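You operate a simulated robot arm through the tools that you are given. There is no shell and no other tool. Be economical: measure what you need, move in short steps, check, and stop when the job is done.

Carry out the task below with a simulated two-armed robot. There is one attempt and no reset: what you move stays moved.

TASK
Press the blue water button two times. Open the core tube door, put the lower core on the top of the long steel bench away on the top of the blue bench and shut the door again. Take the blue high bin and put it on the left stand top. Put the green dish in the inside of the clear basin. Open the lower drawer of the green bench, take the green plastic block on the top of the short steel bench and put it away in the inside of the lower drawer of the green bench, then shut the drawer. Open the low drawer. The order is free. Set down upright: lower core.

The check looks at the end state, three seconds after you hand in, the way a careful person would. Anything else that was tipped, shoved, dropped, spilled or broken makes it a failure.

THE ROBOT
Two 7-joint arms with two-finger parallel grippers on one trunk, on a base that drives. Base frame: it is fixed to the floor where the robot stands at the start and does not move with it; the origin is under the middle of the robot, x ahead of it, y to its left, z up; the surface under the hand at the start is at about z = 0.85. Lengths are in m, angles in rad, forces in N, time in s.
The left shoulder is at the start at [0.11, 0.169, 1.522], the right one opposite. With the tool pointing down near the work surface each hand reaches from about 0.38 to 0.72 m from the robot's upright axis, wherever it stands, measured 20 degrees to its own side. Places, roughly: blue high bin (13x9x8 cm) [0.8, 1.6, 0.9]; blue water button [0.7, 0.2, 0.9]; core tube door [-0.8, -3.3, 1]; green dish (12x10x3 cm) [1, 4.8, 0.9]; green plastic block (11x5x5 cm) [1, 5.2, 0.9]; inside of the clear basin [0.5, 5.9, 0.9]; inside of the lower drawer of the green bench [-0.6, 5.8, 0.4]; left stand top [-2.4, -0.6, 0.8]; low drawer [-7.2, -3.2, 0.2]; lower core (10x10x12 cm) [0.6, 0.9, 0.9]; lower drawer of the green bench [-0.6, 5.7, 0.5]; top of the blue bench [-1.4, -3.4, 0.8]. Payload 1.57 kg a hand.
Tool frame (each hand has its own): the origin (TCP) lies between the finger pads and is the grasp point; the fingertips stand 0.03 m ahead of it; z points along the fingers, y is the line along which they close. The gripper opens to 0.08 m. The fingers are 0.017 m wide and 0.012 m thick; the gripper's body (0.04 by 0.082 m) begins 0.08 m behind the TCP.
Orientation is that of the tool frame in the base frame, as a unit quaternion [x, y, z, w]. With the fingers straight down and closing along the base's y, the tool's x points along the base's -x, its y along +y and its z along -z.

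THE INTERFACE
- The arms move only by the tool nudge_tool. It takes "left_targets", "right_targets" or both (then of equal length, played together; a hand with none holds still); each is a list of rows, each a list of 7 numbers: the turn, a rotation vector about the base's x, y, z in rad, then the shift along the base's x, y, z in m, then the opening in per cent of the stroke, from 0 (shut) to 100 (fully open). In form: [[ax, ay, az, x, y, z, hand], ...]. A call has 1 to 8 rows; each row shifts and turns the commanded pose from where the row before left it. A row lasts 0.2 s, in which the tool goes at most 0.05 m and 0.15 rad; a call with a longer step from one row to the next is refused whole, and so is a gripper value outside its range. Where a pose cannot be reached the arm comes as near as it can. A force on the tool above 40 N (or 10 N above the force at the start of the call, whichever is more), or a blocked arm, ends the call early, and 0.2 s more pass. Each finger travels about 0.072 m/s and halts on what it meets, pressing with about 30 N; the grip force reading is that of the motor and also rises with nothing between the fingers. The clock runs only during rows and for 0.2 s after the last one: add rows that do not move to give the fingers time. The reply holds the time, the measured pose of the TCP, the force on the tool along the base axes, the opening and the grip force, in the units named above and with some noise, with the torque about the TCP (base axes, N m) and any sound that the robot's microphone picked up.
- Cameras (640 x 400 px; columns grow to the right, rows downward): "scene" is now at [0.1406, 0.0519, 1.7075]; the picture's right is [0.65, -0.76, -0.00], its down [-0.56, -0.47, -0.68] and it looks along [0.52, 0.44, -0.73] (base axes); focal length 249 px, centre (320, 200). "left" rides on the left gripper at [0.072, 0.007, -0.122] in its tool frame; the picture's right is [-0.09, 1.00, 0.00], its down [-0.84, -0.08, -0.54] and it looks along [-0.54, -0.05, 0.84] (tool axes); focal length 238 px, centre (320, 200). "right" rides on the right gripper at [0.072, -0.007, -0.122] in its tool frame; the picture's right is [0.09, 1.00, 0.00], its down [-0.84, 0.08, -0.54] and it looks along [-0.54, 0.05, 0.84] (tool axes); focal length 238 px, centre (320, 200). There is no depth. A picture from a camera that has moved, and an enlarged one, comes with that camera's place and axes in the base frame and with its lens.
- grab_frame(camera): a new picture of that camera. The clock stands still meanwhile.
- raise_lower(by): slides the trunk up (or, below 0, down) by that many m; the arms and the scene camera ride with it, the base frame stays. It gives what a move gives, with no picture.
- steer(legs): drives the robot by 1 to 6 legs, each [ahead, left, turn to the left] in m, m and rad, along the robot's own axes; the way and the turn of a leg run together, so that a leg with both is an arc; at most 1.5 m and 3.142 rad a leg. The arms and the cameras ride along, it lands a little off, and it stops where it bumps. It gives what a move gives.
- pan_tilt(pan, tilt): turns the head with the scene camera to pan (to the left, within 1.501 rad either way) and tilt (down, from -0.506 to 1.204), counted from straight ahead of the robot. It gives what a move gives.
- close_up(camera, box): a new picture of the part [left, top, right, bottom] of that camera's present view, enlarged. The clock stands still meanwhile.
- hand_in(): hands the job in; it is judged then, once.

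Work in short steps. Places have to be worked out from the pictures, the camera data and where the tool is seen: move nearer, look again, correct. Check each grasp and each placing, and mend what went wrong. You have 207 turns and 194 pictures in all, those below and enlarged ones among them. Open the grippers and draw the arms clear of the work before you hand the job in, unless the task says otherwise.

The tools are called after ">>>" as a command line: name --argument value ..., lists and objects as JSON in quotes. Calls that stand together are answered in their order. nudge_tool: Moves the arms, as the interface text tells. Its arguments: {"type":"object","properties":{"left_targets":{"type":"array"},"right_targets":{"type":"array"}},"required":[]} The other tools are called the same way: raise_lower (by) slides the trunk up or down; steer (legs) drives the base; pan_tilt (pan, tilt) turns the head that bears the scene camera; grab_frame (camera) takes a picture; close_up (camera, box) takes an enlarged picture of a part of a camera's view; hand_in () hands the job in.

At the start:

```text
clock: 0.0
left_ee_pos: [0.3959, 0.5904, 0.9998]
left_tcp_rot: [0.0, 1.0, 0.0, 0.0]
left_wrist_force: [0.0, -0.2, 0.7]
left_wrist_torque: [-0.03, -0.03, 0.04]
left_opening: 0.0801
left_grasp_force: 0.0
right_ee_pos: [0.5865, 0.0808, 1.2643]
right_tcp_rot: [0.001, 1.0, 0.0, 0.001]
right_wrist_force: [-0.2, -0.2, -0.6]
right_wrist_torque: [0.02, 0.04, 0.0]
right_opening: 0.0797
right_grasp_force: 0.0
trunk travel left (down, up): [-0.836, 0.054]
robot x, y, heading: [-0.0023, 0.0026, 0.007]
head pan, tilt: [0.702, 0.819]
```

scene: 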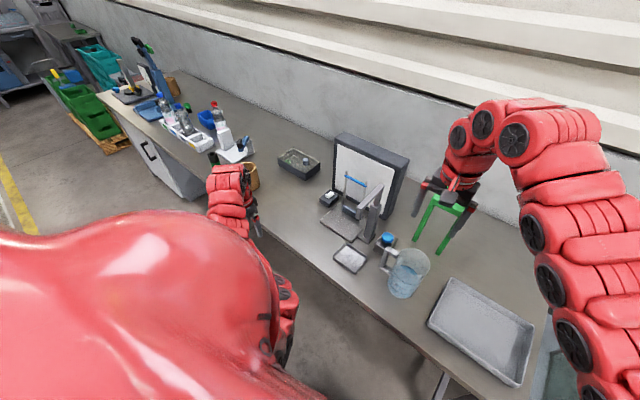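
right: 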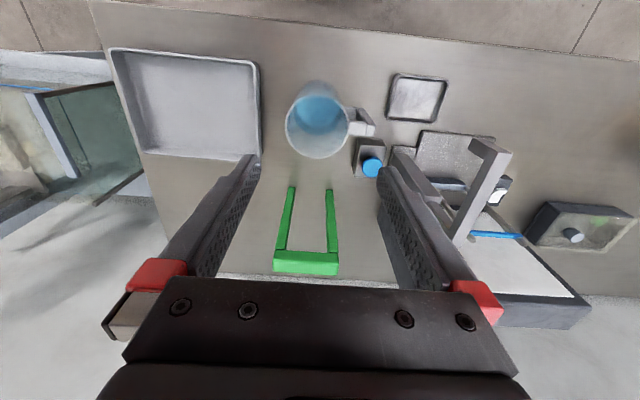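
left: 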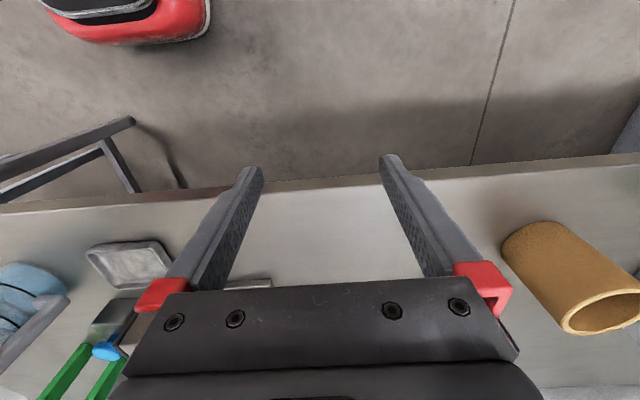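

I'll begin by looking closely at the button and the bench area.

>>> close_up --camera "right" --box '[260, 60, 540, 280]'

>>> close_up --camera "scene" --box '[90, 40, 330, 200]'

```text
1.82 times, centred on (400, 170) of right
camera zoom: at [0.5154, 0.0754, 1.3862], right [-0.09, 1.0, 0.0], down [0.84, 0.08, 0.54], along [0.54, 0.05, -0.84], focal length 433 px, centre (174, 254)
```

zoom: 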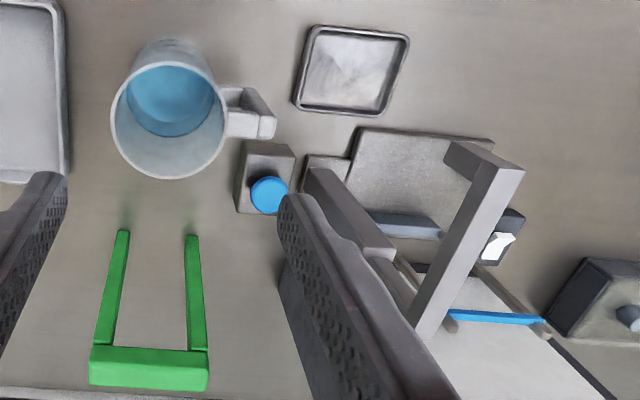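

```text
2.50 times, centred on (210, 120) of scene
camera zoom: at [0.1406, 0.0519, 1.7075], right [0.65, -0.76, 0.0], down [-0.56, -0.47, -0.68], along [0.52, 0.44, -0.73], focal length 622 px, centre (595, 400)
```

zoom: 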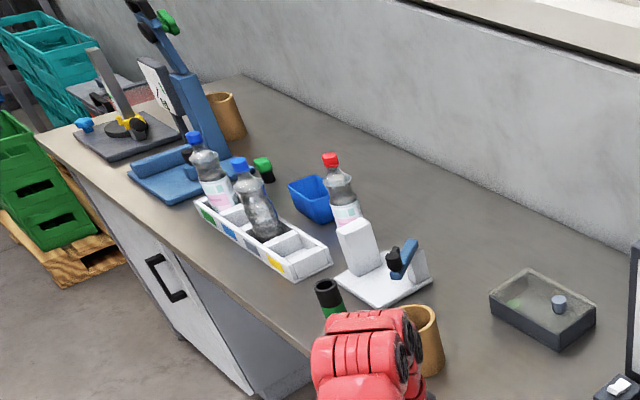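

The button is around (0.731, 0.213, 0.90). I check how tall the stand beside it is.

>>> close_up --camera "scene" --box '[300, 120, 480, 320]'

>>> nudge_tool --right_targets '[[0, 0, 0, 0.0, 0.0, 0, 50], [0, 0, 0, 0, 0, 0, 0], [0, 0, 0, 0, 0, 0, 0], [0, 0, 0, 0, 0, 0, 0]]'

```text
2.00 times, centred on (390, 220) of scene
camera zoom: at [0.1406, 0.0519, 1.7075], right [0.65, -0.76, 0.0], down [-0.56, -0.47, -0.68], along [0.52, 0.44, -0.73], focal length 498 px, centre (180, 160)
```

zoom: 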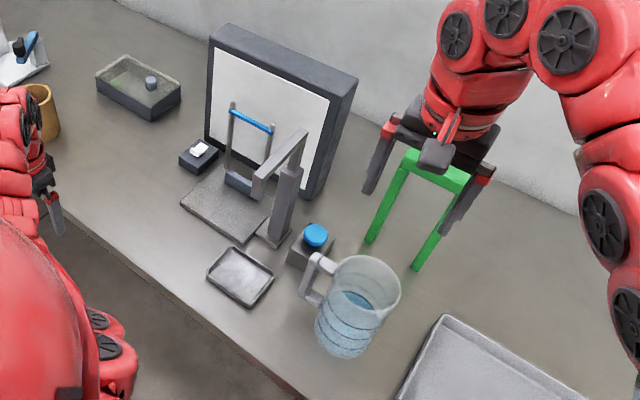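

```text
clock: 1.0
left_ee_pos: [0.3962, 0.591, 1.0004]
left_tcp_rot: [0.001, 1.0, 0.001, 0.001]
left_wrist_force: [0.6, -0.2, 0.2]
left_wrist_torque: [-0.02, -0.02, 0.05]
left_opening: 0.0798
left_grasp_force: 0.0
right_ee_pos: [0.5869, 0.0811, 1.2648]
right_tcp_rot: [-0.001, 1.0, 0.0, 0.0]
right_wrist_force: [-0.3, 0.9, 0.4]
right_wrist_torque: [-0.02, -0.01, -0.02]
right_opening: 0.0001
right_grasp_force: 21.2
trunk travel left (down, up): [-0.836, 0.054]
robot x, y, heading: [0.0011, -0.0011, -0.001]
head pan, tilt: [0.702, 0.819]
```

The stand's post is at about (0.71, 0.278), rising to z≈1.13, close to the button. I turn the right gripper 90° so its narrow side faces the post, while still high up.

>>> nudge_tool --right_targets '[[0, 0, 0.149, 0.018, 0.0165, 0, 0], [0, 0, 0.149, 0.018, 0.0165, 0, 0], [0, 0, 0.149, 0.018, 0.0165, 0, 0], [0, 0, 0.149, 0.018, 0.0165, 0, 0], [0, 0, 0.149, 0.018, 0.0165, 0, 0], [0, 0, 0.149, 0.018, 0.0165, 0, 0], [0, 0, 0.149, 0.018, 0.0165, 0, 0], [0, 0, 0.149, 0.018, 0.0165, 0, 0]]'

>>> nudge_tool --right_targets '[[0, 0, 0.149, 0, 0, 0, 0], [0, 0, 0.149, 0, 0, 0, 0], [0, 0, 0.08, 0, 0, -0.03, 0], [0, 0, 0, 0, 0, -0.04, 0], [0, 0, 0, 0, 0, -0.04, 0], [0, 0, 0, 0, 0, 0, 0]]'

>>> grab_frame --camera "right"

>>> grab_frame --camera "scene"

```text
clock: 2.8
left_ee_pos: [0.3958, 0.593, 0.9983]
left_tcp_rot: [-0.001, 1.0, -0.002, 0.0]
left_wrist_force: [-0.2, -0.9, -0.1]
left_wrist_torque: [-0.03, -0.03, -0.01]
left_opening: 0.0801
left_grasp_force: 0.0
right_ee_pos: [0.6401, 0.1304, 1.2319]
right_tcp_rot: [-0.542, 0.84, -0.001, -0.001]
right_wrist_force: [0.3, 0.6, 0.0]
right_wrist_torque: [-0.06, -0.01, 0.0]
right_opening: 0.0
right_grasp_force: 21.4
right hand out of reach, approached as far as the arm can: row 3, 4, 6, 7, 8
trunk travel left (down, up): [-0.836, 0.054]
robot x, y, heading: [-0.0007, -0.0012, -0.003]
head pan, tilt: [0.702, 0.819]
```

```text
clock: 4.2
left_ee_pos: [0.3972, 0.5908, 0.9993]
left_tcp_rot: [0.0, 1.0, 0.0, 0.0]
left_wrist_force: [-0.2, 0.9, 0.0]
left_wrist_torque: [0.03, 0.03, 0.04]
left_opening: 0.0799
left_grasp_force: 0.1
right_ee_pos: [0.6412, 0.1243, 1.1213]
right_tcp_rot: [-0.707, 0.708, 0.0, 0.001]
right_wrist_force: [0.3, -0.2, 0.8]
right_wrist_torque: [0.02, 0.01, -0.01]
right_opening: 0.0
right_grasp_force: 21.5
trunk travel left (down, up): [-0.836, 0.054]
robot x, y, heading: [-0.0044, -0.0029, -0.004]
head pan, tilt: [0.702, 0.819]
```

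```text
187 pictures are left
camera right: at [0.647, 0.0532, 1.2434], right [-1.0, -0.09, 0.0], down [-0.08, 0.84, 0.54], along [-0.05, 0.54, -0.84], focal length 238 px, centre (320, 200)
```

right: 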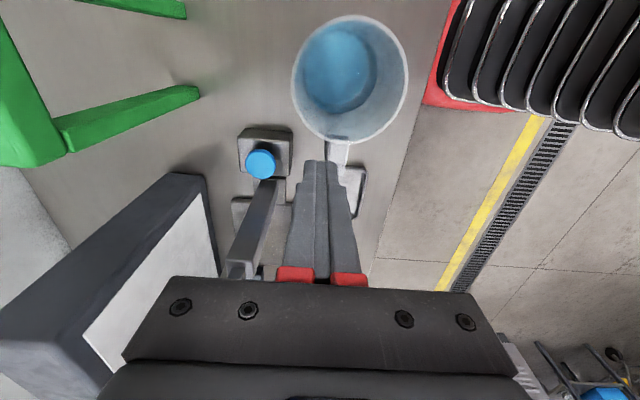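

```text
186 pictures are left
camera scene: at [0.1404, 0.0515, 1.7075], right [0.65, -0.76, 0.0], down [-0.56, -0.47, -0.68], along [0.52, 0.44, -0.73], focal length 249 px, centre (320, 200)
```

scene: 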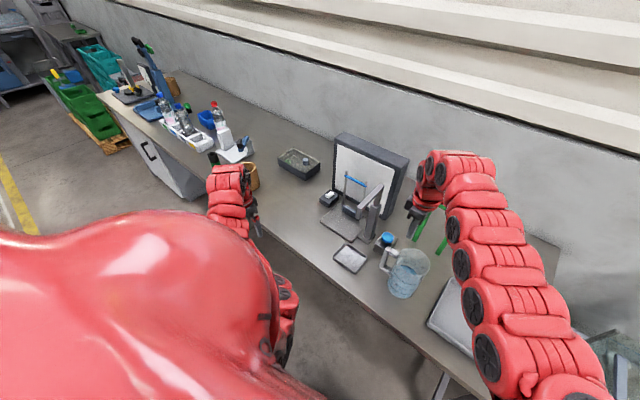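

The right hand runs short of reach, so I drive 0.09 m ahead (bench edge is near x≈0.48) and then go over the button.

>>> steer --legs '[[0.09, 0, 0]]'

>>> nudge_tool --right_targets '[[0, 0, 0, 0, 0.03, 0, 0], [0, 0, 0, 0, 0.03, 0, 0], [0, 0, 0, 0, 0.029, 0, 0], [0, 0, 0, 0, 0, 0, 0]]'

>>> grab_frame --camera "right"

```text
clock: 5.3
left_ee_pos: [0.4833, 0.5919, 1.0008]
left_tcp_rot: [0.0, 1.0, 0.001, 0.001]
left_wrist_force: [-0.3, 0.0, -0.5]
left_wrist_torque: [-0.02, 0.03, -0.04]
left_opening: 0.0799
left_grasp_force: 0.0
right_ee_pos: [0.7264, 0.1257, 1.1234]
right_tcp_rot: [0.707, -0.707, 0.0, -0.001]
right_wrist_force: [-0.7, 0.0, -0.3]
right_wrist_torque: [0.02, 0.02, -0.01]
right_opening: 0.0001
right_grasp_force: 21.7
trunk travel left (down, up): [-0.836, 0.054]
robot x, y, heading: [0.0884, -0.0001, 0.003]
head pan, tilt: [0.702, 0.819]
```

```text
clock: 6.3
left_ee_pos: [0.4822, 0.5924, 1.0007]
left_tcp_rot: [0.0, 1.0, 0.0, 0.0]
left_wrist_force: [0.2, 0.1, 0.3]
left_wrist_torque: [0.0, -0.01, -0.01]
left_opening: 0.08
left_grasp_force: 0.0
right_ee_pos: [0.7165, 0.1698, 1.1222]
right_tcp_rot: [-0.707, 0.707, -0.001, 0.001]
right_wrist_force: [0.4, 0.1, -0.4]
right_wrist_torque: [0.0, -0.02, 0.02]
right_opening: 0.0001
right_grasp_force: 21.2
right hand out of reach, approached as far as the arm can: row 2, 3
trunk travel left (down, up): [-0.836, 0.054]
robot x, y, heading: [0.0841, -0.0005, -0.002]
head pan, tilt: [0.702, 0.819]
```

```text
185 pictures are left
camera right: at [0.7234, 0.0984, 1.2436], right [-1.0, -0.09, 0.0], down [-0.08, 0.84, 0.54], along [-0.05, 0.54, -0.84], focal length 238 px, centre (320, 200)
```

right: 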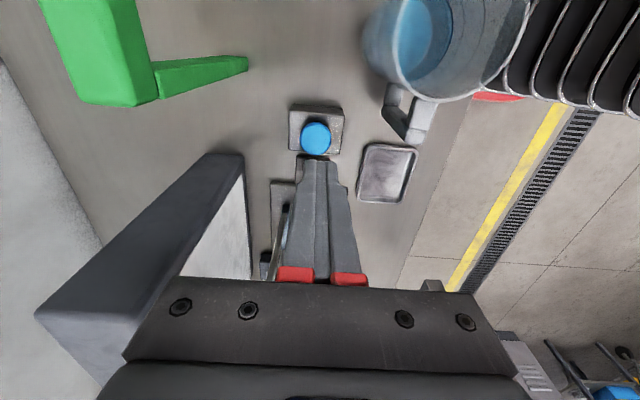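

Button is about (0.722, 0.21). I pull the hand back a little in y, then slide the base left so the target is well within the right arm's reach.

>>> nudge_tool --right_targets '[[0, 0, 0, 0, -0.04, 0, 0], [0, 0, 0, 0, -0.04, 0, 0], [0, 0, 0, 0, -0.03, 0, 0]]'

>>> steer --legs '[[0, 0.11, 0]]'

>>> nudge_tool --right_targets '[[0, 0, 0, 0, 0, 0, 0]]'

```text
clock: 7.1
left_ee_pos: [0.4827, 0.5926, 0.9997]
left_tcp_rot: [-0.001, 1.0, -0.001, 0.0]
left_wrist_force: [0.4, 1.3, -0.4]
left_wrist_torque: [0.02, -0.02, 0.0]
left_opening: 0.0798
left_grasp_force: 0.0
right_ee_pos: [0.7181, 0.0591, 1.1227]
right_tcp_rot: [0.709, -0.706, 0.0, -0.001]
right_wrist_force: [0.6, 0.1, 0.1]
right_wrist_torque: [0.02, -0.02, 0.01]
right_opening: 0.0
right_grasp_force: 21.3
trunk travel left (down, up): [-0.836, 0.054]
robot x, y, heading: [0.0878, -0.0009, -0.0]
head pan, tilt: [0.702, 0.819]
```

```text
clock: 8.3
left_ee_pos: [0.4831, 0.6996, 1.0006]
left_tcp_rot: [-0.001, 1.0, 0.0, 0.0]
left_wrist_force: [-0.2, -0.1, -0.1]
left_wrist_torque: [-0.04, 0.01, -0.01]
left_opening: 0.0797
left_grasp_force: 0.0
right_ee_pos: [0.717, 0.166, 1.1219]
right_tcp_rot: [0.708, -0.706, 0.0, -0.001]
right_wrist_force: [0.1, 0.6, 0.0]
right_wrist_torque: [0.04, 0.03, 0.0]
right_opening: 0.0002
right_grasp_force: 21.1
trunk travel left (down, up): [-0.836, 0.054]
robot x, y, heading: [0.0878, 0.1093, 0.0]
head pan, tilt: [0.702, 0.819]
```

```text
clock: 8.7
left_ee_pos: [0.4818, 0.6987, 0.9999]
left_tcp_rot: [-0.002, 1.0, 0.0, 0.0]
left_wrist_force: [-0.6, -0.7, 0.0]
left_wrist_torque: [0.04, 0.04, -0.01]
left_opening: 0.08
left_grasp_force: 0.0
right_ee_pos: [0.7176, 0.1662, 1.1217]
right_tcp_rot: [0.708, -0.706, 0.001, 0.001]
right_wrist_force: [-0.1, 0.9, -0.8]
right_wrist_torque: [0.0, -0.01, -0.01]
right_opening: 0.0
right_grasp_force: 21.0
trunk travel left (down, up): [-0.836, 0.054]
robot x, y, heading: [0.0891, 0.1124, 0.002]
head pan, tilt: [0.702, 0.819]
```

Now I move over the button (+0.006, +0.044) and lower to about 5 cm above it, then look.

>>> nudge_tool --right_targets '[[0, 0, 0, 0.005, 0.022, 0, 0], [0, 0, 0, 0, 0.022, 0, 0], [0, 0, 0, 0, 0, -0.04, 0], [0, 0, 0, 0, 0, -0.04, 0], [0, 0, 0, 0, 0, -0.04, 0], [0, 0, 0, 0, 0, -0.02, 0], [0, 0, 0, 0, 0, 0, 0]]'

>>> grab_frame --camera "right"

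>>> grab_frame --camera "scene"

```text
clock: 10.3
left_ee_pos: [0.4821, 0.7001, 1.0003]
left_tcp_rot: [-0.002, 1.0, 0.001, 0.0]
left_wrist_force: [0.0, 0.1, -1.1]
left_wrist_torque: [0.02, 0.03, 0.02]
left_opening: 0.0801
left_grasp_force: 0.1
right_ee_pos: [0.7214, 0.2126, 0.9813]
right_tcp_rot: [0.709, -0.705, 0.0, 0.0]
right_wrist_force: [0.0, -0.5, -0.1]
right_wrist_torque: [-0.01, 0.01, -0.01]
right_opening: 0.0002
right_grasp_force: 21.4
trunk travel left (down, up): [-0.836, 0.054]
robot x, y, heading: [0.0858, 0.1092, 0.003]
head pan, tilt: [0.702, 0.819]
```

```text
184 pictures are left
camera right: at [0.7283, 0.1408, 1.1034], right [-1.0, -0.09, 0.0], down [-0.08, 0.84, 0.54], along [-0.05, 0.54, -0.84], focal length 238 px, centre (320, 200)
```

right: 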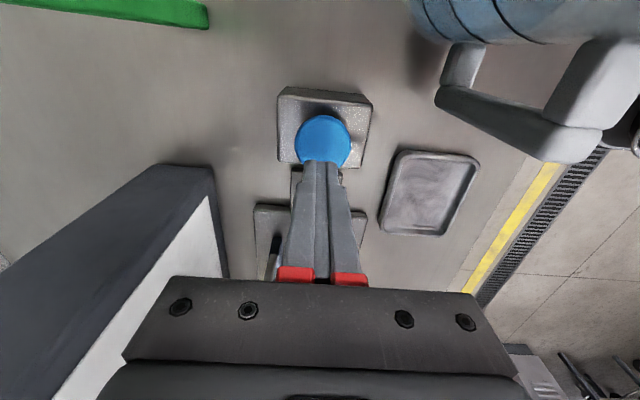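

```text
183 pictures are left
camera scene: at [0.2278, 0.1606, 1.7075], right [0.65, -0.76, 0.0], down [-0.56, -0.47, -0.68], along [0.52, 0.44, -0.73], focal length 249 px, centre (320, 200)
```

scene: 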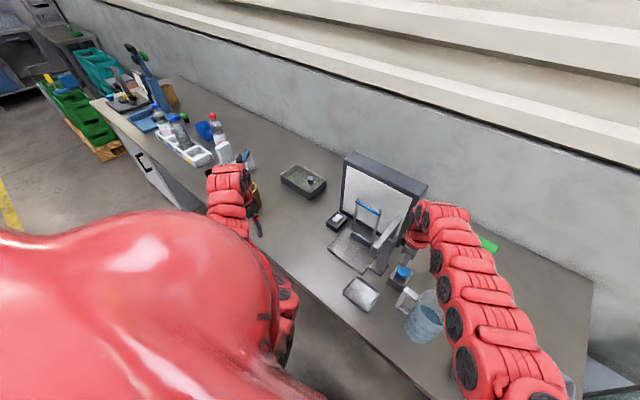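

The tip is nearly centred above the button (0.721, 0.207). I lower it in small steps until a force shows.

>>> nudge_tool --right_targets '[[0, 0, 0, 0, -0.004, -0.02, 0], [0, 0, 0, 0, 0, -0.015, 0], [0, 0, 0, 0, 0, -0.006, 0], [0, 0, 0, 0, 0, -0.003, 0], [0, 0, 0, 0, 0, -0.003, 0]]'

```text
clock: 11.5
left_ee_pos: [0.4789, 0.6988, 1.0018]
left_tcp_rot: [-0.003, 1.0, 0.0, 0.001]
left_wrist_force: [0.1, -0.7, 0.3]
left_wrist_torque: [-0.01, 0.0, 0.02]
left_opening: 0.08
left_grasp_force: 0.0
right_ee_pos: [0.7223, 0.2079, 0.9507]
right_tcp_rot: [0.71, -0.705, 0.002, -0.008]
right_wrist_force: [-4.2, 1.7, 22.7]
right_wrist_torque: [-0.05, 0.2, -0.26]
right_opening: 0.0001
right_grasp_force: 21.4
right hand out of reach, approached as far as the arm can: row 3, 5
trunk travel left (down, up): [-0.836, 0.054]
robot x, y, heading: [0.09, 0.1098, -0.002]
head pan, tilt: [0.702, 0.819]
heard: click
stopped in row 5 (right hand): the force on the tool passed its limit at 43 N (the readings are from after the stop); the commanded pose is now the measured one
```

A click was heard: one press. I lift clear, check it settles, then press once more.

>>> nudge_tool --right_targets '[[0, 0, 0, 0, 0, 0.015, 0], [0, 0, 0, 0, 0, 0.01, 0], [0, 0, 0, 0, 0, 0, 0], [0, 0, 0, 0, 0, 0, 0]]'

>>> grab_frame --camera "right"

```text
clock: 12.5
left_ee_pos: [0.481, 0.6995, 0.9989]
left_tcp_rot: [-0.002, 1.0, -0.001, 0.0]
left_wrist_force: [0.3, 0.6, -0.4]
left_wrist_torque: [0.0, 0.02, -0.02]
left_opening: 0.0803
left_grasp_force: 0.1
right_ee_pos: [0.7231, 0.2067, 0.9727]
right_tcp_rot: [0.709, -0.705, 0.003, -0.004]
right_wrist_force: [0.5, -0.7, -0.3]
right_wrist_torque: [-0.02, 0.02, 0.02]
right_opening: 0.0
right_grasp_force: 21.0
trunk travel left (down, up): [-0.836, 0.054]
robot x, y, heading: [0.0887, 0.1085, 0.006]
head pan, tilt: [0.702, 0.819]
```

```text
182 pictures are left
camera right: at [0.7299, 0.1361, 1.0943], right [-1.0, -0.1, -0.01], down [-0.09, 0.83, 0.54], along [-0.04, 0.54, -0.84], focal length 238 px, centre (320, 200)
```

right: 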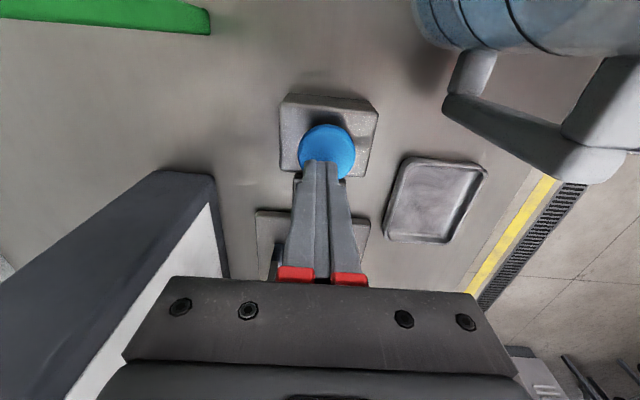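

The base is unmoved and the button is free. Second press the same way.

>>> nudge_tool --right_targets '[[0, 0, 0, 0, 0, -0.012, 0], [0, 0, 0, 0, 0, -0.005, 0], [0, 0, 0, 0, 0, -0.003, 0], [0, 0, 0, 0, 0, -0.003, 0], [0, 0, 0, 0, 0, -0.003, 0]]'

```text
clock: 13.7
left_ee_pos: [0.4804, 0.7013, 1.0009]
left_tcp_rot: [-0.002, 1.0, 0.0, 0.001]
left_wrist_force: [0.0, 0.2, 0.0]
left_wrist_torque: [-0.01, 0.02, 0.04]
left_opening: 0.0801
left_grasp_force: 0.1
right_ee_pos: [0.725, 0.2078, 0.9513]
right_tcp_rot: [0.708, -0.706, 0.005, -0.008]
right_wrist_force: [1.7, -0.4, 27.1]
right_wrist_torque: [-0.1, -0.02, -0.03]
right_opening: 0.0002
right_grasp_force: 21.4
trunk travel left (down, up): [-0.836, 0.054]
robot x, y, heading: [0.089, 0.1097, 0.001]
head pan, tilt: [0.702, 0.819]
heard: click
```

Second click. I lift the hand straight up clear of the stand in short steps.

>>> nudge_tool --right_targets '[[0, 0, 0, 0, 0, 0.02, 0], [0, 0, 0, 0, 0, 0.04, 0], [0, 0, 0, 0, 0, 0.04, 0], [0, 0, 0, 0, 0, 0.04, 0], [0, 0, 0, -0.01, -0.02, 0.04, 0], [0, 0, 0, -0.03, -0.03, 0.04, 0], [0, 0, 0, -0.03, -0.03, 0.03, 0], [0, 0, 0, -0.03, -0.03, 0.03, 0]]'

>>> grab_frame --camera "scene"

>>> grab_frame --camera "left"

```text
refused: row 6 steps farther than a row can; nothing moved
```

```text
181 pictures are left
camera scene: at [0.225, 0.1617, 1.7082], right [0.65, -0.76, 0.0], down [-0.55, -0.47, -0.68], along [0.52, 0.44, -0.73], focal length 249 px, centre (320, 200)
```

scene: 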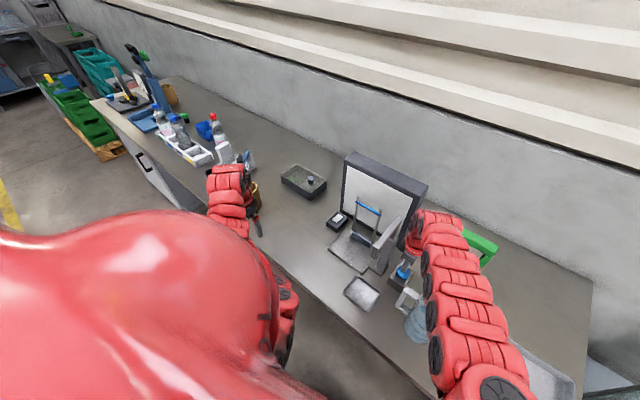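

```text
180 pictures are left
camera left: at [0.4083, 0.7072, 1.1236], right [0.09, 1.0, 0.0], down [0.84, -0.07, 0.54], along [0.54, -0.05, -0.84], focal length 238 px, centre (320, 200)
```

left: 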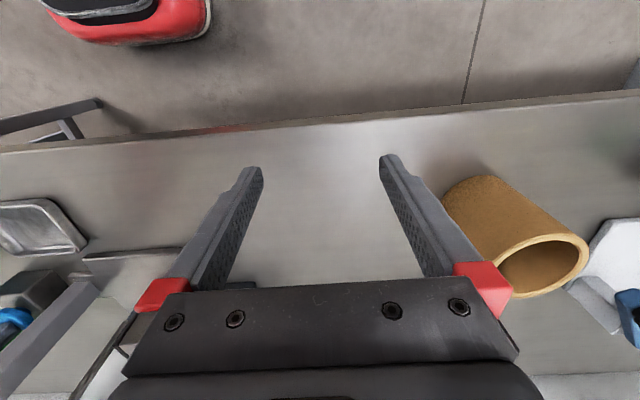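

Lifting the right hand in legal steps.

>>> nudge_tool --right_targets '[[0, 0, 0, 0, 0, 0.02, 0], [0, 0, 0, 0, 0, 0.04, 0], [0, 0, 0, 0, 0, 0.04, 0], [0, 0, 0, 0, 0, 0.04, 0], [0, 0, 0, -0.01, -0.01, 0.04, 0], [0, 0, 0, -0.03, -0.02, 0.03, 0], [0, 0, 0, -0.03, -0.02, 0.03, 0], [0, 0, 0, -0.03, -0.02, 0.03, 0]]'

>>> nudge_tool --right_targets '[[0, 0, -0.149, -0.03, -0.01, 0, 100], [0, 0, -0.149, -0.03, -0.01, 0, 100], [0, 0, -0.149, -0.03, -0.01, 0, 100], [0, 0, -0.149, -0.03, -0.01, 0, 100], [0, 0, -0.149, -0.03, -0.01, 0, 100], [0, 0, -0.149, -0.02, -0.01, 0, 100], [0, 0, -0.149, -0.02, -0.01, 0, 100], [0, 0, -0.149, 0, 0, 0, 100]]'

>>> grab_frame --camera "scene"

```text
clock: 15.5
left_ee_pos: [0.4834, 0.7005, 0.9994]
left_tcp_rot: [-0.001, 1.0, 0.0, 0.0]
left_wrist_force: [0.6, 0.1, -0.2]
left_wrist_torque: [-0.02, 0.0, 0.02]
left_opening: 0.0798
left_grasp_force: 0.0
right_ee_pos: [0.6793, 0.1697, 1.1926]
right_tcp_rot: [0.707, -0.707, 0.003, -0.005]
right_wrist_force: [-0.5, 0.1, -0.5]
right_wrist_torque: [-0.02, 0.01, 0.01]
right_opening: 0.0002
right_grasp_force: 21.3
right hand out of reach, approached as far as the arm can: row 7, 8
trunk travel left (down, up): [-0.836, 0.054]
robot x, y, heading: [0.0895, 0.1075, 0.005]
head pan, tilt: [0.702, 0.819]
```

```text
clock: 17.3
left_ee_pos: [0.4808, 0.7017, 0.9997]
left_tcp_rot: [-0.001, 1.0, 0.0, 0.0]
left_wrist_force: [0.2, -0.1, -0.1]
left_wrist_torque: [-0.03, -0.01, 0.01]
left_opening: 0.0801
left_grasp_force: 0.1
right_ee_pos: [0.6863, 0.1665, 1.1371]
right_tcp_rot: [-0.424, 0.906, -0.004, 0.004]
right_wrist_force: [-0.2, 0.4, 0.2]
right_wrist_torque: [0.0, -0.01, 0.02]
right_opening: 0.0802
right_grasp_force: 0.1
right hand out of reach, approached as far as the arm can: row 1, 2, 3, 4, 5, 6
trunk travel left (down, up): [-0.836, 0.054]
robot x, y, heading: [0.0877, 0.1091, 0.001]
head pan, tilt: [0.702, 0.819]
```

```text
179 pictures are left
camera scene: at [0.2272, 0.1615, 1.7075], right [0.65, -0.76, 0.0], down [-0.56, -0.47, -0.68], along [0.52, 0.44, -0.73], focal length 249 px, centre (320, 200)
```

scene: 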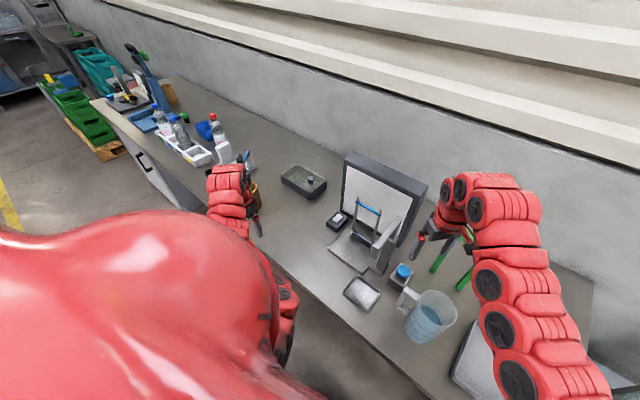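

The button is done. I retract the right hand toward the robot, and raise the left hand toward the core to view it (rim centre estimated at (0.60, 0.90)).

>>> nudge_tool --right_targets '[[0, 0, 0, -0.04, -0.02, 0, 100], [0, 0, 0, -0.04, -0.02, 0, 100], [0, 0, 0, -0.04, -0.02, 0, 100], [0, 0, -0.1, -0.02, -0.02, 0, 100]]' --left_targets '[[0, 0, 0, 0, 0, 0.045, 100], [0, 0, 0, 0, 0, 0.045, 100], [0, 0, 0, 0, 0, 0.045, 100], [0, 0, 0, 0, 0, 0.04, 100]]'

>>> nudge_tool --left_targets '[[0, 0, 0, 0.02, 0.03, 0, 100], [0, 0, 0, 0.02, 0.03, 0, 100], [0, 0, 0, 0.0, 0.03, 0, 100]]'

>>> grab_frame --camera "left"

>>> grab_frame --camera "scene"

```text
clock: 18.3
left_ee_pos: [0.5057, 0.7256, 1.1128]
left_tcp_rot: [-0.001, 1.0, 0.0, 0.0]
left_wrist_force: [-0.8, 0.1, -0.1]
left_wrist_torque: [-0.02, -0.01, 0.03]
left_opening: 0.08
left_grasp_force: 0.0
left hand out of reach, approached as far as the arm can: row 2, 3, 4
right_ee_pos: [0.704, 0.169, 1.1388]
right_tcp_rot: [-0.41, 0.912, -0.005, 0.004]
right_wrist_force: [-0.3, 0.6, -0.3]
right_wrist_torque: [0.0, -0.01, 0.0]
right_opening: 0.0802
right_grasp_force: 0.0
right hand out of reach, approached as far as the arm can: row 1, 2, 3, 4
trunk travel left (down, up): [-0.836, 0.054]
robot x, y, heading: [0.0885, 0.106, 0.003]
head pan, tilt: [0.702, 0.819]
```

```text
clock: 19.1
left_ee_pos: [0.5371, 0.7895, 1.113]
left_tcp_rot: [-0.002, 1.0, 0.001, -0.001]
left_wrist_force: [0.3, 0.2, -0.2]
left_wrist_torque: [0.01, 0.0, 0.01]
left_opening: 0.0801
left_grasp_force: 0.1
left hand out of reach, approached as far as the arm can: row 3
right_ee_pos: [0.7019, 0.1688, 1.1402]
right_tcp_rot: [-0.409, 0.913, -0.003, 0.004]
right_wrist_force: [-0.1, 0.3, 0.3]
right_wrist_torque: [0.04, -0.03, -0.04]
right_opening: 0.08
right_grasp_force: 0.1
trunk travel left (down, up): [-0.836, 0.054]
robot x, y, heading: [0.0885, 0.1084, 0.002]
head pan, tilt: [0.702, 0.819]
```

```text
178 pictures are left
camera left: at [0.4651, 0.7953, 1.2366], right [0.09, 1.0, 0.0], down [0.84, -0.08, 0.54], along [0.54, -0.05, -0.84], focal length 238 px, centre (320, 200)
```

left: 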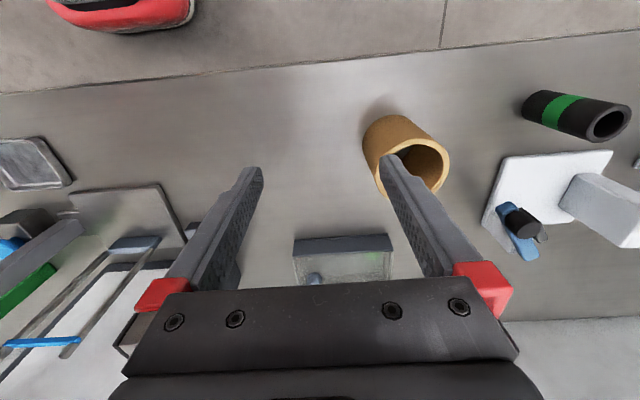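

```text
177 pictures are left
camera scene: at [0.2277, 0.1593, 1.7076], right [0.65, -0.76, 0.0], down [-0.56, -0.47, -0.68], along [0.52, 0.44, -0.73], focal length 249 px, centre (320, 200)
```

scene: 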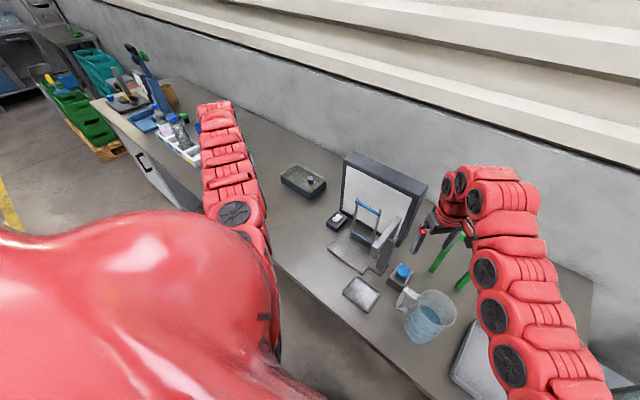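

The right hand's command went too near the body to reach; I send it back out to a reachable pose about (0.55, -0.06, 1.22).

>>> nudge_tool --right_targets '[[0, 0, 0, 0.045, 0, 0, 100], [0, 0, 0, 0.045, 0, 0, 100], [0, 0, 0, 0.045, 0, 0, 100], [0, 0, 0, 0.045, 0, 0, 100], [0, 0, 0, 0.045, -0.01, 0, 100], [0, 0, 0, 0.01, -0.04, 0, 100]]'

```text
clock: 20.5
left_ee_pos: [0.5377, 0.7889, 1.1152]
left_tcp_rot: [-0.002, 1.0, 0.001, 0.0]
left_wrist_force: [-1.0, -0.1, -1.2]
left_wrist_torque: [0.04, -0.02, 0.07]
left_opening: 0.0803
left_grasp_force: 0.1
right_ee_pos: [0.7911, 0.1131, 1.1383]
right_tcp_rot: [-0.409, 0.912, -0.003, 0.004]
right_wrist_force: [1.1, -0.8, -0.4]
right_wrist_torque: [0.03, -0.02, 0.0]
right_opening: 0.08
right_grasp_force: 0.1
right hand out of reach, approached as far as the arm can: row 2, 3, 4, 5
trunk travel left (down, up): [-0.836, 0.054]
robot x, y, heading: [0.0897, 0.1108, 0.004]
head pan, tilt: [0.702, 0.819]
```

The command follows the reached pose. I bring the right hand off to its own side (−y) and see if it then retracts.

>>> nudge_tool --right_targets '[[0, 0, 0, -0.01, -0.04, 0.02, 100], [0, 0, 0, -0.01, -0.04, 0.02, 100], [0, 0, 0, -0.01, -0.04, 0.02, 100], [0, 0, 0, -0.03, -0.03, 0, 100], [0, 0, 0, -0.03, -0.03, 0, 100], [0, 0, 0, -0.03, -0.03, 0, 100]]'

```text
clock: 21.9
left_ee_pos: [0.5395, 0.7903, 1.1118]
left_tcp_rot: [-0.002, 1.0, 0.0, 0.0]
left_wrist_force: [-0.7, 0.3, 0.2]
left_wrist_torque: [0.01, -0.04, -0.03]
left_opening: 0.0802
left_grasp_force: 0.0
right_ee_pos: [0.7288, -0.0342, 1.2]
right_tcp_rot: [-0.411, 0.912, -0.004, 0.005]
right_wrist_force: [-0.2, 0.5, 0.0]
right_wrist_torque: [0.0, -0.05, -0.01]
right_opening: 0.08
right_grasp_force: 0.0
right hand out of reach, approached as far as the arm can: row 5, 6
trunk travel left (down, up): [-0.836, 0.054]
robot x, y, heading: [0.0852, 0.108, 0.004]
head pan, tilt: [0.702, 0.819]
```

Inner reach is limited when high; I go further to −y, then lower while pulling back.

>>> nudge_tool --right_targets '[[0, 0, -0.1, 0, -0.04, 0, 0], [0, 0, -0.1, 0, -0.04, 0, 0], [0, 0, -0.1, 0, -0.04, 0, 0], [0, 0, -0.1, -0.01, -0.03, -0.03, 0], [0, 0, -0.1, -0.03, -0.01, -0.03, 0], [0, 0, -0.1, -0.03, -0.01, -0.03, 0], [0, 0, -0.1, -0.03, -0.0, -0.03, 0], [0, 0, -0.1, -0.03, -0.0, -0.03, 0]]'

>>> nudge_tool --right_targets '[[0, 0, 0, -0.04, 0, 0, 0], [0, 0, 0, -0.04, 0, 0, 0], [0, 0, 0, -0.04, 0, 0, 0], [0, 0, 0, -0.04, 0, 0, 0]]'

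>>> grab_frame --camera "right"

```text
clock: 23.7
left_ee_pos: [0.537, 0.7908, 1.1121]
left_tcp_rot: [-0.001, 1.0, 0.0, 0.0]
left_wrist_force: [0.5, 0.1, -0.2]
left_wrist_torque: [0.02, 0.01, 0.01]
left_opening: 0.0799
left_grasp_force: 0.1
right_ee_pos: [0.7155, -0.2112, 1.1127]
right_tcp_rot: [-0.084, 0.996, -0.005, 0.001]
right_wrist_force: [0.8, -0.2, -0.1]
right_wrist_torque: [-0.01, 0.02, 0.0]
right_opening: 0.0
right_grasp_force: 21.3
right hand out of reach, approached as far as the arm can: row 5, 6, 7, 8
trunk travel left (down, up): [-0.836, 0.054]
robot x, y, heading: [0.0855, 0.108, 0.004]
head pan, tilt: [0.702, 0.819]
```

```text
clock: 24.7
left_ee_pos: [0.537, 0.7905, 1.1121]
left_tcp_rot: [-0.002, 1.0, 0.0, 0.0]
left_wrist_force: [0.9, 0.1, -0.6]
left_wrist_torque: [0.02, -0.01, 0.03]
left_opening: 0.0798
left_grasp_force: 0.0
right_ee_pos: [0.7087, -0.2141, 1.1121]
right_tcp_rot: [-0.072, 0.997, -0.004, 0.002]
right_wrist_force: [0.6, -0.8, 0.4]
right_wrist_torque: [-0.02, 0.01, -0.06]
right_opening: 0.0001
right_grasp_force: 21.3
right hand out of reach, approached as far as the arm can: row 1, 2, 3, 4
trunk travel left (down, up): [-0.836, 0.054]
robot x, y, heading: [0.0828, 0.1108, 0.005]
head pan, tilt: [0.702, 0.819]
```

```text
176 pictures are left
camera right: at [0.6378, -0.2297, 1.2338], right [-0.23, 0.97, -0.01], down [0.82, 0.2, 0.54], along [0.53, 0.12, -0.84], focal length 238 px, centre (320, 200)
```

right: 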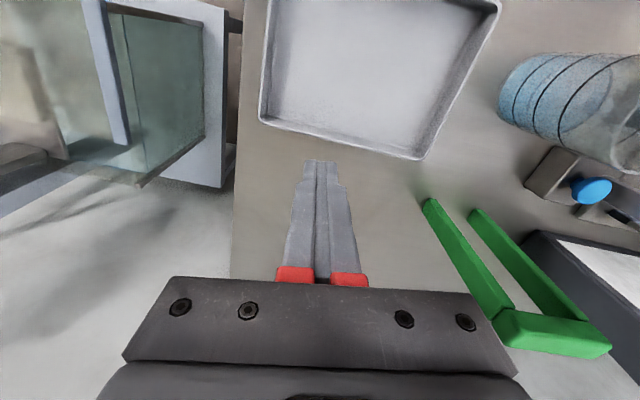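

It is stuck in x at this height; I test lowering straight down, then retracting.

>>> nudge_tool --right_targets '[[0, 0, 0, 0, 0, -0.04, 0], [0, 0, 0, 0, 0, -0.04, 0], [0, 0, 0, -0.02, 0, -0.02, 0], [0, 0, 0, -0.04, 0, 0, 0], [0, 0, 0, -0.04, 0, 0, 0], [0, 0, 0, -0.04, 0, 0, 0]]'

```text
clock: 26.1
left_ee_pos: [0.5364, 0.7902, 1.1128]
left_tcp_rot: [-0.001, 1.0, -0.001, 0.0]
left_wrist_force: [0.1, -0.1, -0.3]
left_wrist_torque: [0.0, 0.0, 0.01]
left_opening: 0.0802
left_grasp_force: 0.1
right_ee_pos: [0.5684, -0.2156, 1.0114]
right_tcp_rot: [-0.072, 0.997, -0.005, 0.001]
right_wrist_force: [1.1, -0.2, -0.4]
right_wrist_torque: [-0.01, -0.06, -0.02]
right_opening: 0.0
right_grasp_force: 21.2
trunk travel left (down, up): [-0.836, 0.054]
robot x, y, heading: [0.0909, 0.1092, 0.002]
head pan, tilt: [0.702, 0.819]
```

Retraction works when lower. Core axis measured again at (0.598, 0.901), rim ~0.97. I bring the left gripper over its −y wall (y≈0.855), and tuck the right hand in further.

>>> nudge_tool --left_targets '[[0, 0, 0, 0.02, 0.022, -0.005, 100], [0, 0, 0, 0.02, 0.022, -0.01, 100], [0, 0, 0, 0.021, 0.0205, -0.01, 100], [0, 0, 0, 0, 0, -0.015, 100], [0, 0, 0, 0, 0, 0, 100]]' --right_targets '[[0, 0, 0, -0.04, 0, 0, 0], [0, 0, 0, -0.04, 0, 0, 0], [0, 0, 0, -0.03, 0, 0, 0], [0, 0, 0, 0, 0, 0, 0], [0, 0, 0, 0, 0, 0, 0]]'

>>> grab_frame --camera "left"

>>> grab_frame --camera "scene"

```text
clock: 27.3
left_ee_pos: [0.5403, 0.7927, 1.0972]
left_tcp_rot: [-0.001, 1.0, 0.0, 0.0]
left_wrist_force: [-0.7, 0.2, 0.4]
left_wrist_torque: [0.02, -0.01, 0.0]
left_opening: 0.0798
left_grasp_force: 0.1
left hand out of reach, approached as far as the arm can: row 1, 2, 3
right_ee_pos: [0.4597, -0.2157, 1.0111]
right_tcp_rot: [-0.072, 0.997, -0.005, 0.002]
right_wrist_force: [-0.2, 0.2, 0.3]
right_wrist_torque: [-0.03, 0.01, 0.01]
right_opening: 0.0
right_grasp_force: 21.9
trunk travel left (down, up): [-0.836, 0.054]
robot x, y, heading: [0.0849, 0.1111, -0.002]
head pan, tilt: [0.702, 0.819]
```

```text
175 pictures are left
camera left: at [0.4688, 0.7984, 1.2195], right [0.09, 1.0, 0.0], down [0.84, -0.07, 0.54], along [0.54, -0.05, -0.84], focal length 238 px, centre (320, 200)
```

left: 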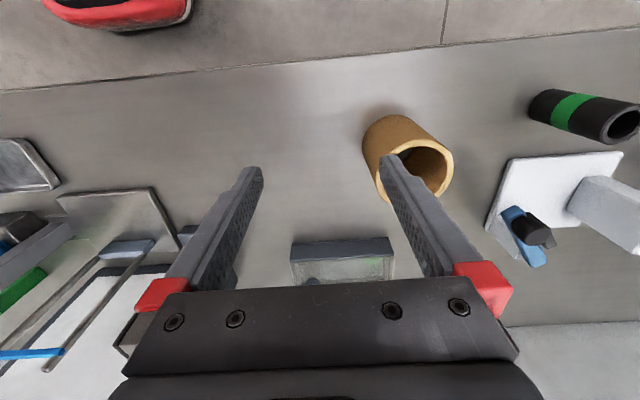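

```text
174 pictures are left
camera scene: at [0.2282, 0.1605, 1.7075], right [0.65, -0.76, 0.0], down [-0.56, -0.47, -0.68], along [0.52, 0.44, -0.73], focal length 249 px, centre (320, 200)
```

scene: 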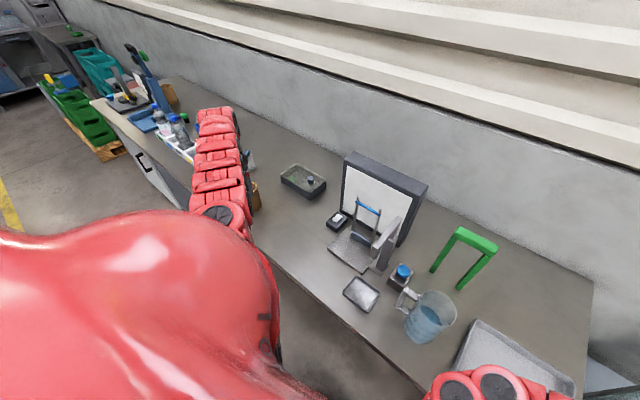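

The core is too far to the left for the arm. I pull the left hand 0.2 m right and slide the base 0.45 m left.

>>> nudge_tool --left_targets '[[0, 0, 0, 0, -0.045, 0, 100], [0, 0, 0, 0, -0.045, 0, 100], [0, 0, 0, 0, -0.045, 0, 100], [0, 0, 0, 0, -0.045, 0, 100], [0, 0, 0, 0, -0.03, 0, 100]]'

>>> steer --legs '[[0, 0.43, 0]]'

>>> grab_frame --camera "left"

```text
clock: 28.5
left_ee_pos: [0.5801, 0.6498, 1.0983]
left_tcp_rot: [-0.001, 1.0, 0.0, 0.0]
left_wrist_force: [-0.2, -0.6, 0.3]
left_wrist_torque: [0.01, 0.03, 0.01]
left_opening: 0.0801
left_grasp_force: 0.0
left hand out of reach, approached as far as the arm can: row 3, 4, 5
right_ee_pos: [0.4589, -0.2181, 1.0113]
right_tcp_rot: [-0.073, 0.997, -0.005, 0.002]
right_wrist_force: [0.1, -0.3, -0.3]
right_wrist_torque: [0.0, 0.02, -0.03]
right_opening: 0.0
right_grasp_force: 21.8
trunk travel left (down, up): [-0.836, 0.054]
robot x, y, heading: [0.0873, 0.1062, 0.008]
head pan, tilt: [0.702, 0.819]
```

```text
clock: 31.1
left_ee_pos: [0.5785, 1.0873, 1.0986]
left_tcp_rot: [-0.001, 1.0, 0.0, -0.001]
left_wrist_force: [0.0, 0.2, 0.8]
left_wrist_torque: [-0.02, 0.01, 0.02]
left_opening: 0.08
left_grasp_force: 0.0
right_ee_pos: [0.4581, 0.2194, 1.0105]
right_tcp_rot: [-0.073, 0.997, -0.006, 0.002]
right_wrist_force: [0.1, -0.3, 0.6]
right_wrist_torque: [0.0, 0.01, -0.01]
right_opening: 0.0
right_grasp_force: 21.3
trunk travel left (down, up): [-0.836, 0.054]
robot x, y, heading: [0.0871, 0.5454, -0.0]
head pan, tilt: [0.702, 0.819]
```

```text
173 pictures are left
camera left: at [0.5064, 1.0929, 1.2217], right [0.09, 1.0, 0.0], down [0.84, -0.07, 0.54], along [0.54, -0.05, -0.84], focal length 238 px, centre (320, 200)
```

left: 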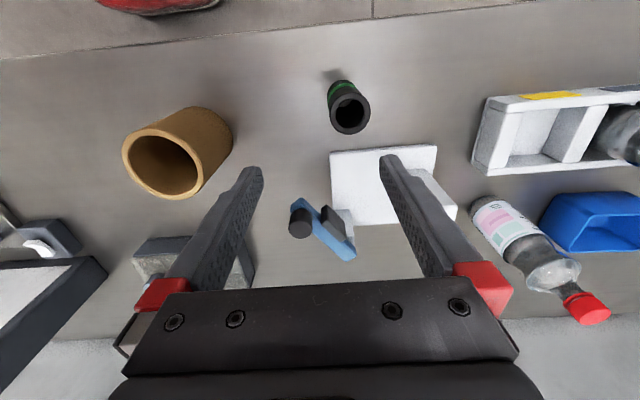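

Core axis confirmed at (0.602, 0.901). To keep the approach inside reach I back off 0.1 m, then bring the left hand over the wall.

>>> steer --legs '[[-0.1, 0, 0]]'

>>> nudge_tool --left_targets '[[0, 0, 0, 0.0, -0.045, 0, 100], [0, 0, 0, 0.02, -0.045, 0, 100], [0, 0, 0, 0.02, -0.045, 0, 100], [0, 0, 0, 0.02, -0.045, 0, 100], [0, 0, 0, 0.02, -0.04, 0, 100], [0, 0, 0, 0.02, -0.012, 0, 100], [0, 0, 0, 0.02, 0, -0.03, 100], [0, 0, 0, 0, 0, 0, 100]]'

>>> grab_frame --camera "left"

```text
clock: 32.3
left_ee_pos: [0.4788, 1.0861, 1.0974]
left_tcp_rot: [-0.002, 1.0, 0.0, 0.0]
left_wrist_force: [0.2, 0.1, -0.2]
left_wrist_torque: [-0.02, -0.01, 0.02]
left_opening: 0.0798
left_grasp_force: 0.1
right_ee_pos: [0.3589, 0.2197, 1.0108]
right_tcp_rot: [-0.073, 0.997, -0.005, 0.001]
right_wrist_force: [0.5, -0.3, 0.4]
right_wrist_torque: [0.0, -0.01, 0.01]
right_opening: 0.0
right_grasp_force: 21.3
trunk travel left (down, up): [-0.836, 0.054]
robot x, y, heading: [-0.0127, 0.5432, 0.001]
head pan, tilt: [0.702, 0.819]
```

```text
clock: 34.1
left_ee_pos: [0.6416, 0.8865, 1.0602]
left_tcp_rot: [-0.001, 1.0, 0.0, 0.0]
left_wrist_force: [-0.6, -0.5, 0.7]
left_wrist_torque: [0.01, -0.01, -0.02]
left_opening: 0.08
left_grasp_force: 0.0
left hand out of reach, approached as far as the arm can: row 1, 2, 3, 4
right_ee_pos: [0.3572, 0.2188, 1.0109]
right_tcp_rot: [-0.073, 0.997, -0.004, 0.003]
right_wrist_force: [-1.3, -0.4, -0.4]
right_wrist_torque: [0.01, 0.02, 0.0]
right_opening: 0.0
right_grasp_force: 21.8
trunk travel left (down, up): [-0.836, 0.054]
robot x, y, heading: [-0.0087, 0.5426, 0.001]
head pan, tilt: [0.702, 0.819]
```

```text
172 pictures are left
camera left: at [0.5706, 0.893, 1.1844], right [0.09, 1.0, 0.0], down [0.84, -0.07, 0.54], along [0.54, -0.05, -0.84], focal length 238 px, centre (320, 200)
```

left: 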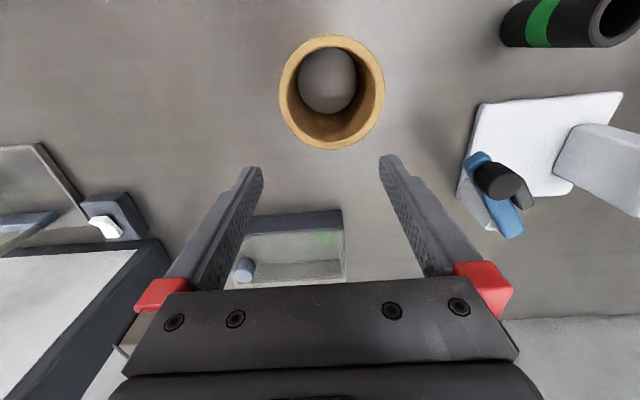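

Rim centre (0.603, 0.900), about 9 cm wide. I align to the −y wall at y≈0.858 and go down to z≈1.0 first.

>>> nudge_tool --left_targets '[[0, 0, 0, -0.02, -0.015, 0, 100], [0, 0, 0, -0.0186, -0.0135, -0.01, 100], [0, 0, 0, 0, 0, -0.03, 100], [0, 0, 0, 0, 0, -0.015, 100], [0, 0, 0, 0, 0, 0, 100]]'

>>> grab_frame --camera "left"

```text
clock: 35.3
left_ee_pos: [0.6023, 0.857, 1.0045]
left_tcp_rot: [-0.002, 1.0, 0.0, 0.0]
left_wrist_force: [-0.2, -0.4, 0.0]
left_wrist_torque: [0.0, 0.0, 0.0]
left_opening: 0.08
left_grasp_force: 0.1
right_ee_pos: [0.3594, 0.219, 1.011]
right_tcp_rot: [-0.073, 0.997, -0.004, 0.002]
right_wrist_force: [-0.1, 0.5, -0.7]
right_wrist_torque: [0.02, -0.02, 0.0]
right_opening: 0.0
right_grasp_force: 21.4
trunk travel left (down, up): [-0.836, 0.054]
robot x, y, heading: [-0.0125, 0.5478, 0.007]
head pan, tilt: [0.702, 0.819]
```

```text
171 pictures are left
camera left: at [0.5306, 0.8636, 1.1278], right [0.09, 1.0, 0.0], down [0.84, -0.07, 0.54], along [0.54, -0.05, -0.84], focal length 238 px, centre (320, 200)
```

left: 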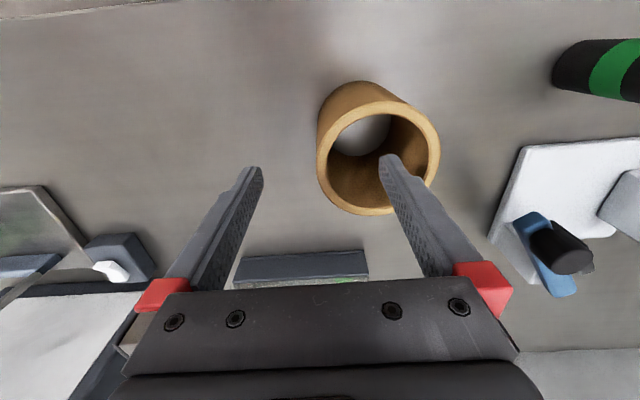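

Well aligned: the inner finger is above the opening. I descend 5.5 cm and close gently.

>>> nudge_tool --left_targets '[[0, 0, 0, 0, 0, -0.03, 100], [0, 0, 0, 0, 0, -0.028, 100], [0, 0, 0, 0, 0, 0, 50], [0, 0, 0, 0, 0, 0, 0], [0, 0, 0, 0, 0, 0, 0], [0, 0, 0, 0, 0, 0, 0]]'

>>> grab_frame --camera "left"

```text
clock: 36.7
left_ee_pos: [0.6031, 0.8591, 0.9485]
left_tcp_rot: [-0.002, 1.0, 0.0, 0.0]
left_wrist_force: [0.5, 0.3, 1.6]
left_wrist_torque: [0.0, 0.02, -0.01]
left_opening: 0.0076
left_grasp_force: 26.5
right_ee_pos: [0.36, 0.219, 1.012]
right_tcp_rot: [-0.073, 0.997, -0.005, 0.002]
right_wrist_force: [0.2, 0.5, -0.8]
right_wrist_torque: [0.03, -0.01, 0.0]
right_opening: 0.0
right_grasp_force: 21.1
trunk travel left (down, up): [-0.836, 0.054]
robot x, y, heading: [-0.0118, 0.5453, 0.007]
head pan, tilt: [0.702, 0.819]
```

```text
170 pictures are left
camera left: at [0.5311, 0.8649, 1.0715], right [0.09, 1.0, 0.0], down [0.84, -0.07, 0.54], along [0.54, -0.05, -0.84], focal length 238 px, centre (320, 200)
```

left: 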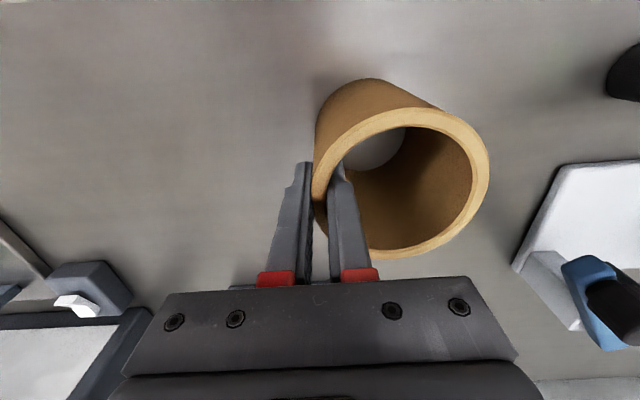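

Gripped the wall (7.6 mm). Lift a few cm and check the load and that it hangs level.

>>> nudge_tool --left_targets '[[0, 0, 0, 0, 0, 0.015, 0], [0, 0, 0, 0, 0, 0.025, 0], [0, 0, 0, 0, 0, 0.03, 0], [0, 0, 0, 0, 0, 0, 0]]'

>>> grab_frame --camera "left"

>>> grab_frame --camera "scene"

```text
clock: 37.7
left_ee_pos: [0.6038, 0.8576, 1.0166]
left_tcp_rot: [-0.002, 1.0, 0.0, -0.001]
left_wrist_force: [0.6, 0.3, -0.9]
left_wrist_torque: [-0.05, 0.04, -0.01]
left_opening: 0.0074
left_grasp_force: 26.5
right_ee_pos: [0.3589, 0.2184, 1.0116]
right_tcp_rot: [-0.073, 0.997, -0.005, 0.003]
right_wrist_force: [0.4, 0.2, 0.6]
right_wrist_torque: [0.02, 0.04, -0.01]
right_opening: 0.0
right_grasp_force: 21.2
trunk travel left (down, up): [-0.836, 0.054]
robot x, y, heading: [-0.0123, 0.5441, 0.006]
head pan, tilt: [0.702, 0.819]
```

```text
169 pictures are left
camera left: at [0.5313, 0.865, 1.1401], right [0.09, 1.0, 0.0], down [0.84, -0.07, 0.54], along [0.54, -0.05, -0.84], focal length 238 px, centre (320, 200)
```

left: 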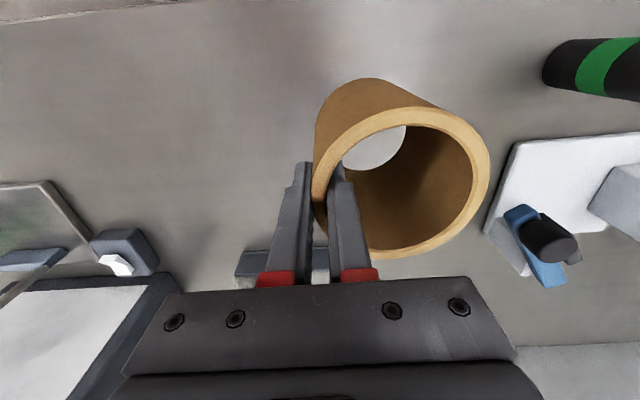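

```text
168 pictures are left
camera scene: at [0.128, 0.5958, 1.7074], right [0.65, -0.76, 0.0], down [-0.56, -0.47, -0.68], along [0.52, 0.44, -0.73], focal length 249 px, centre (320, 200)
```

scene: 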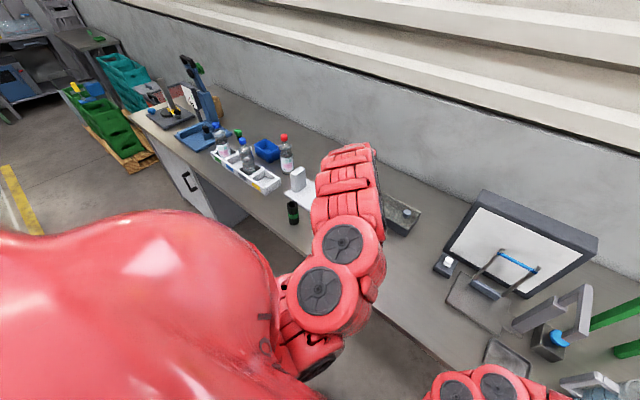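

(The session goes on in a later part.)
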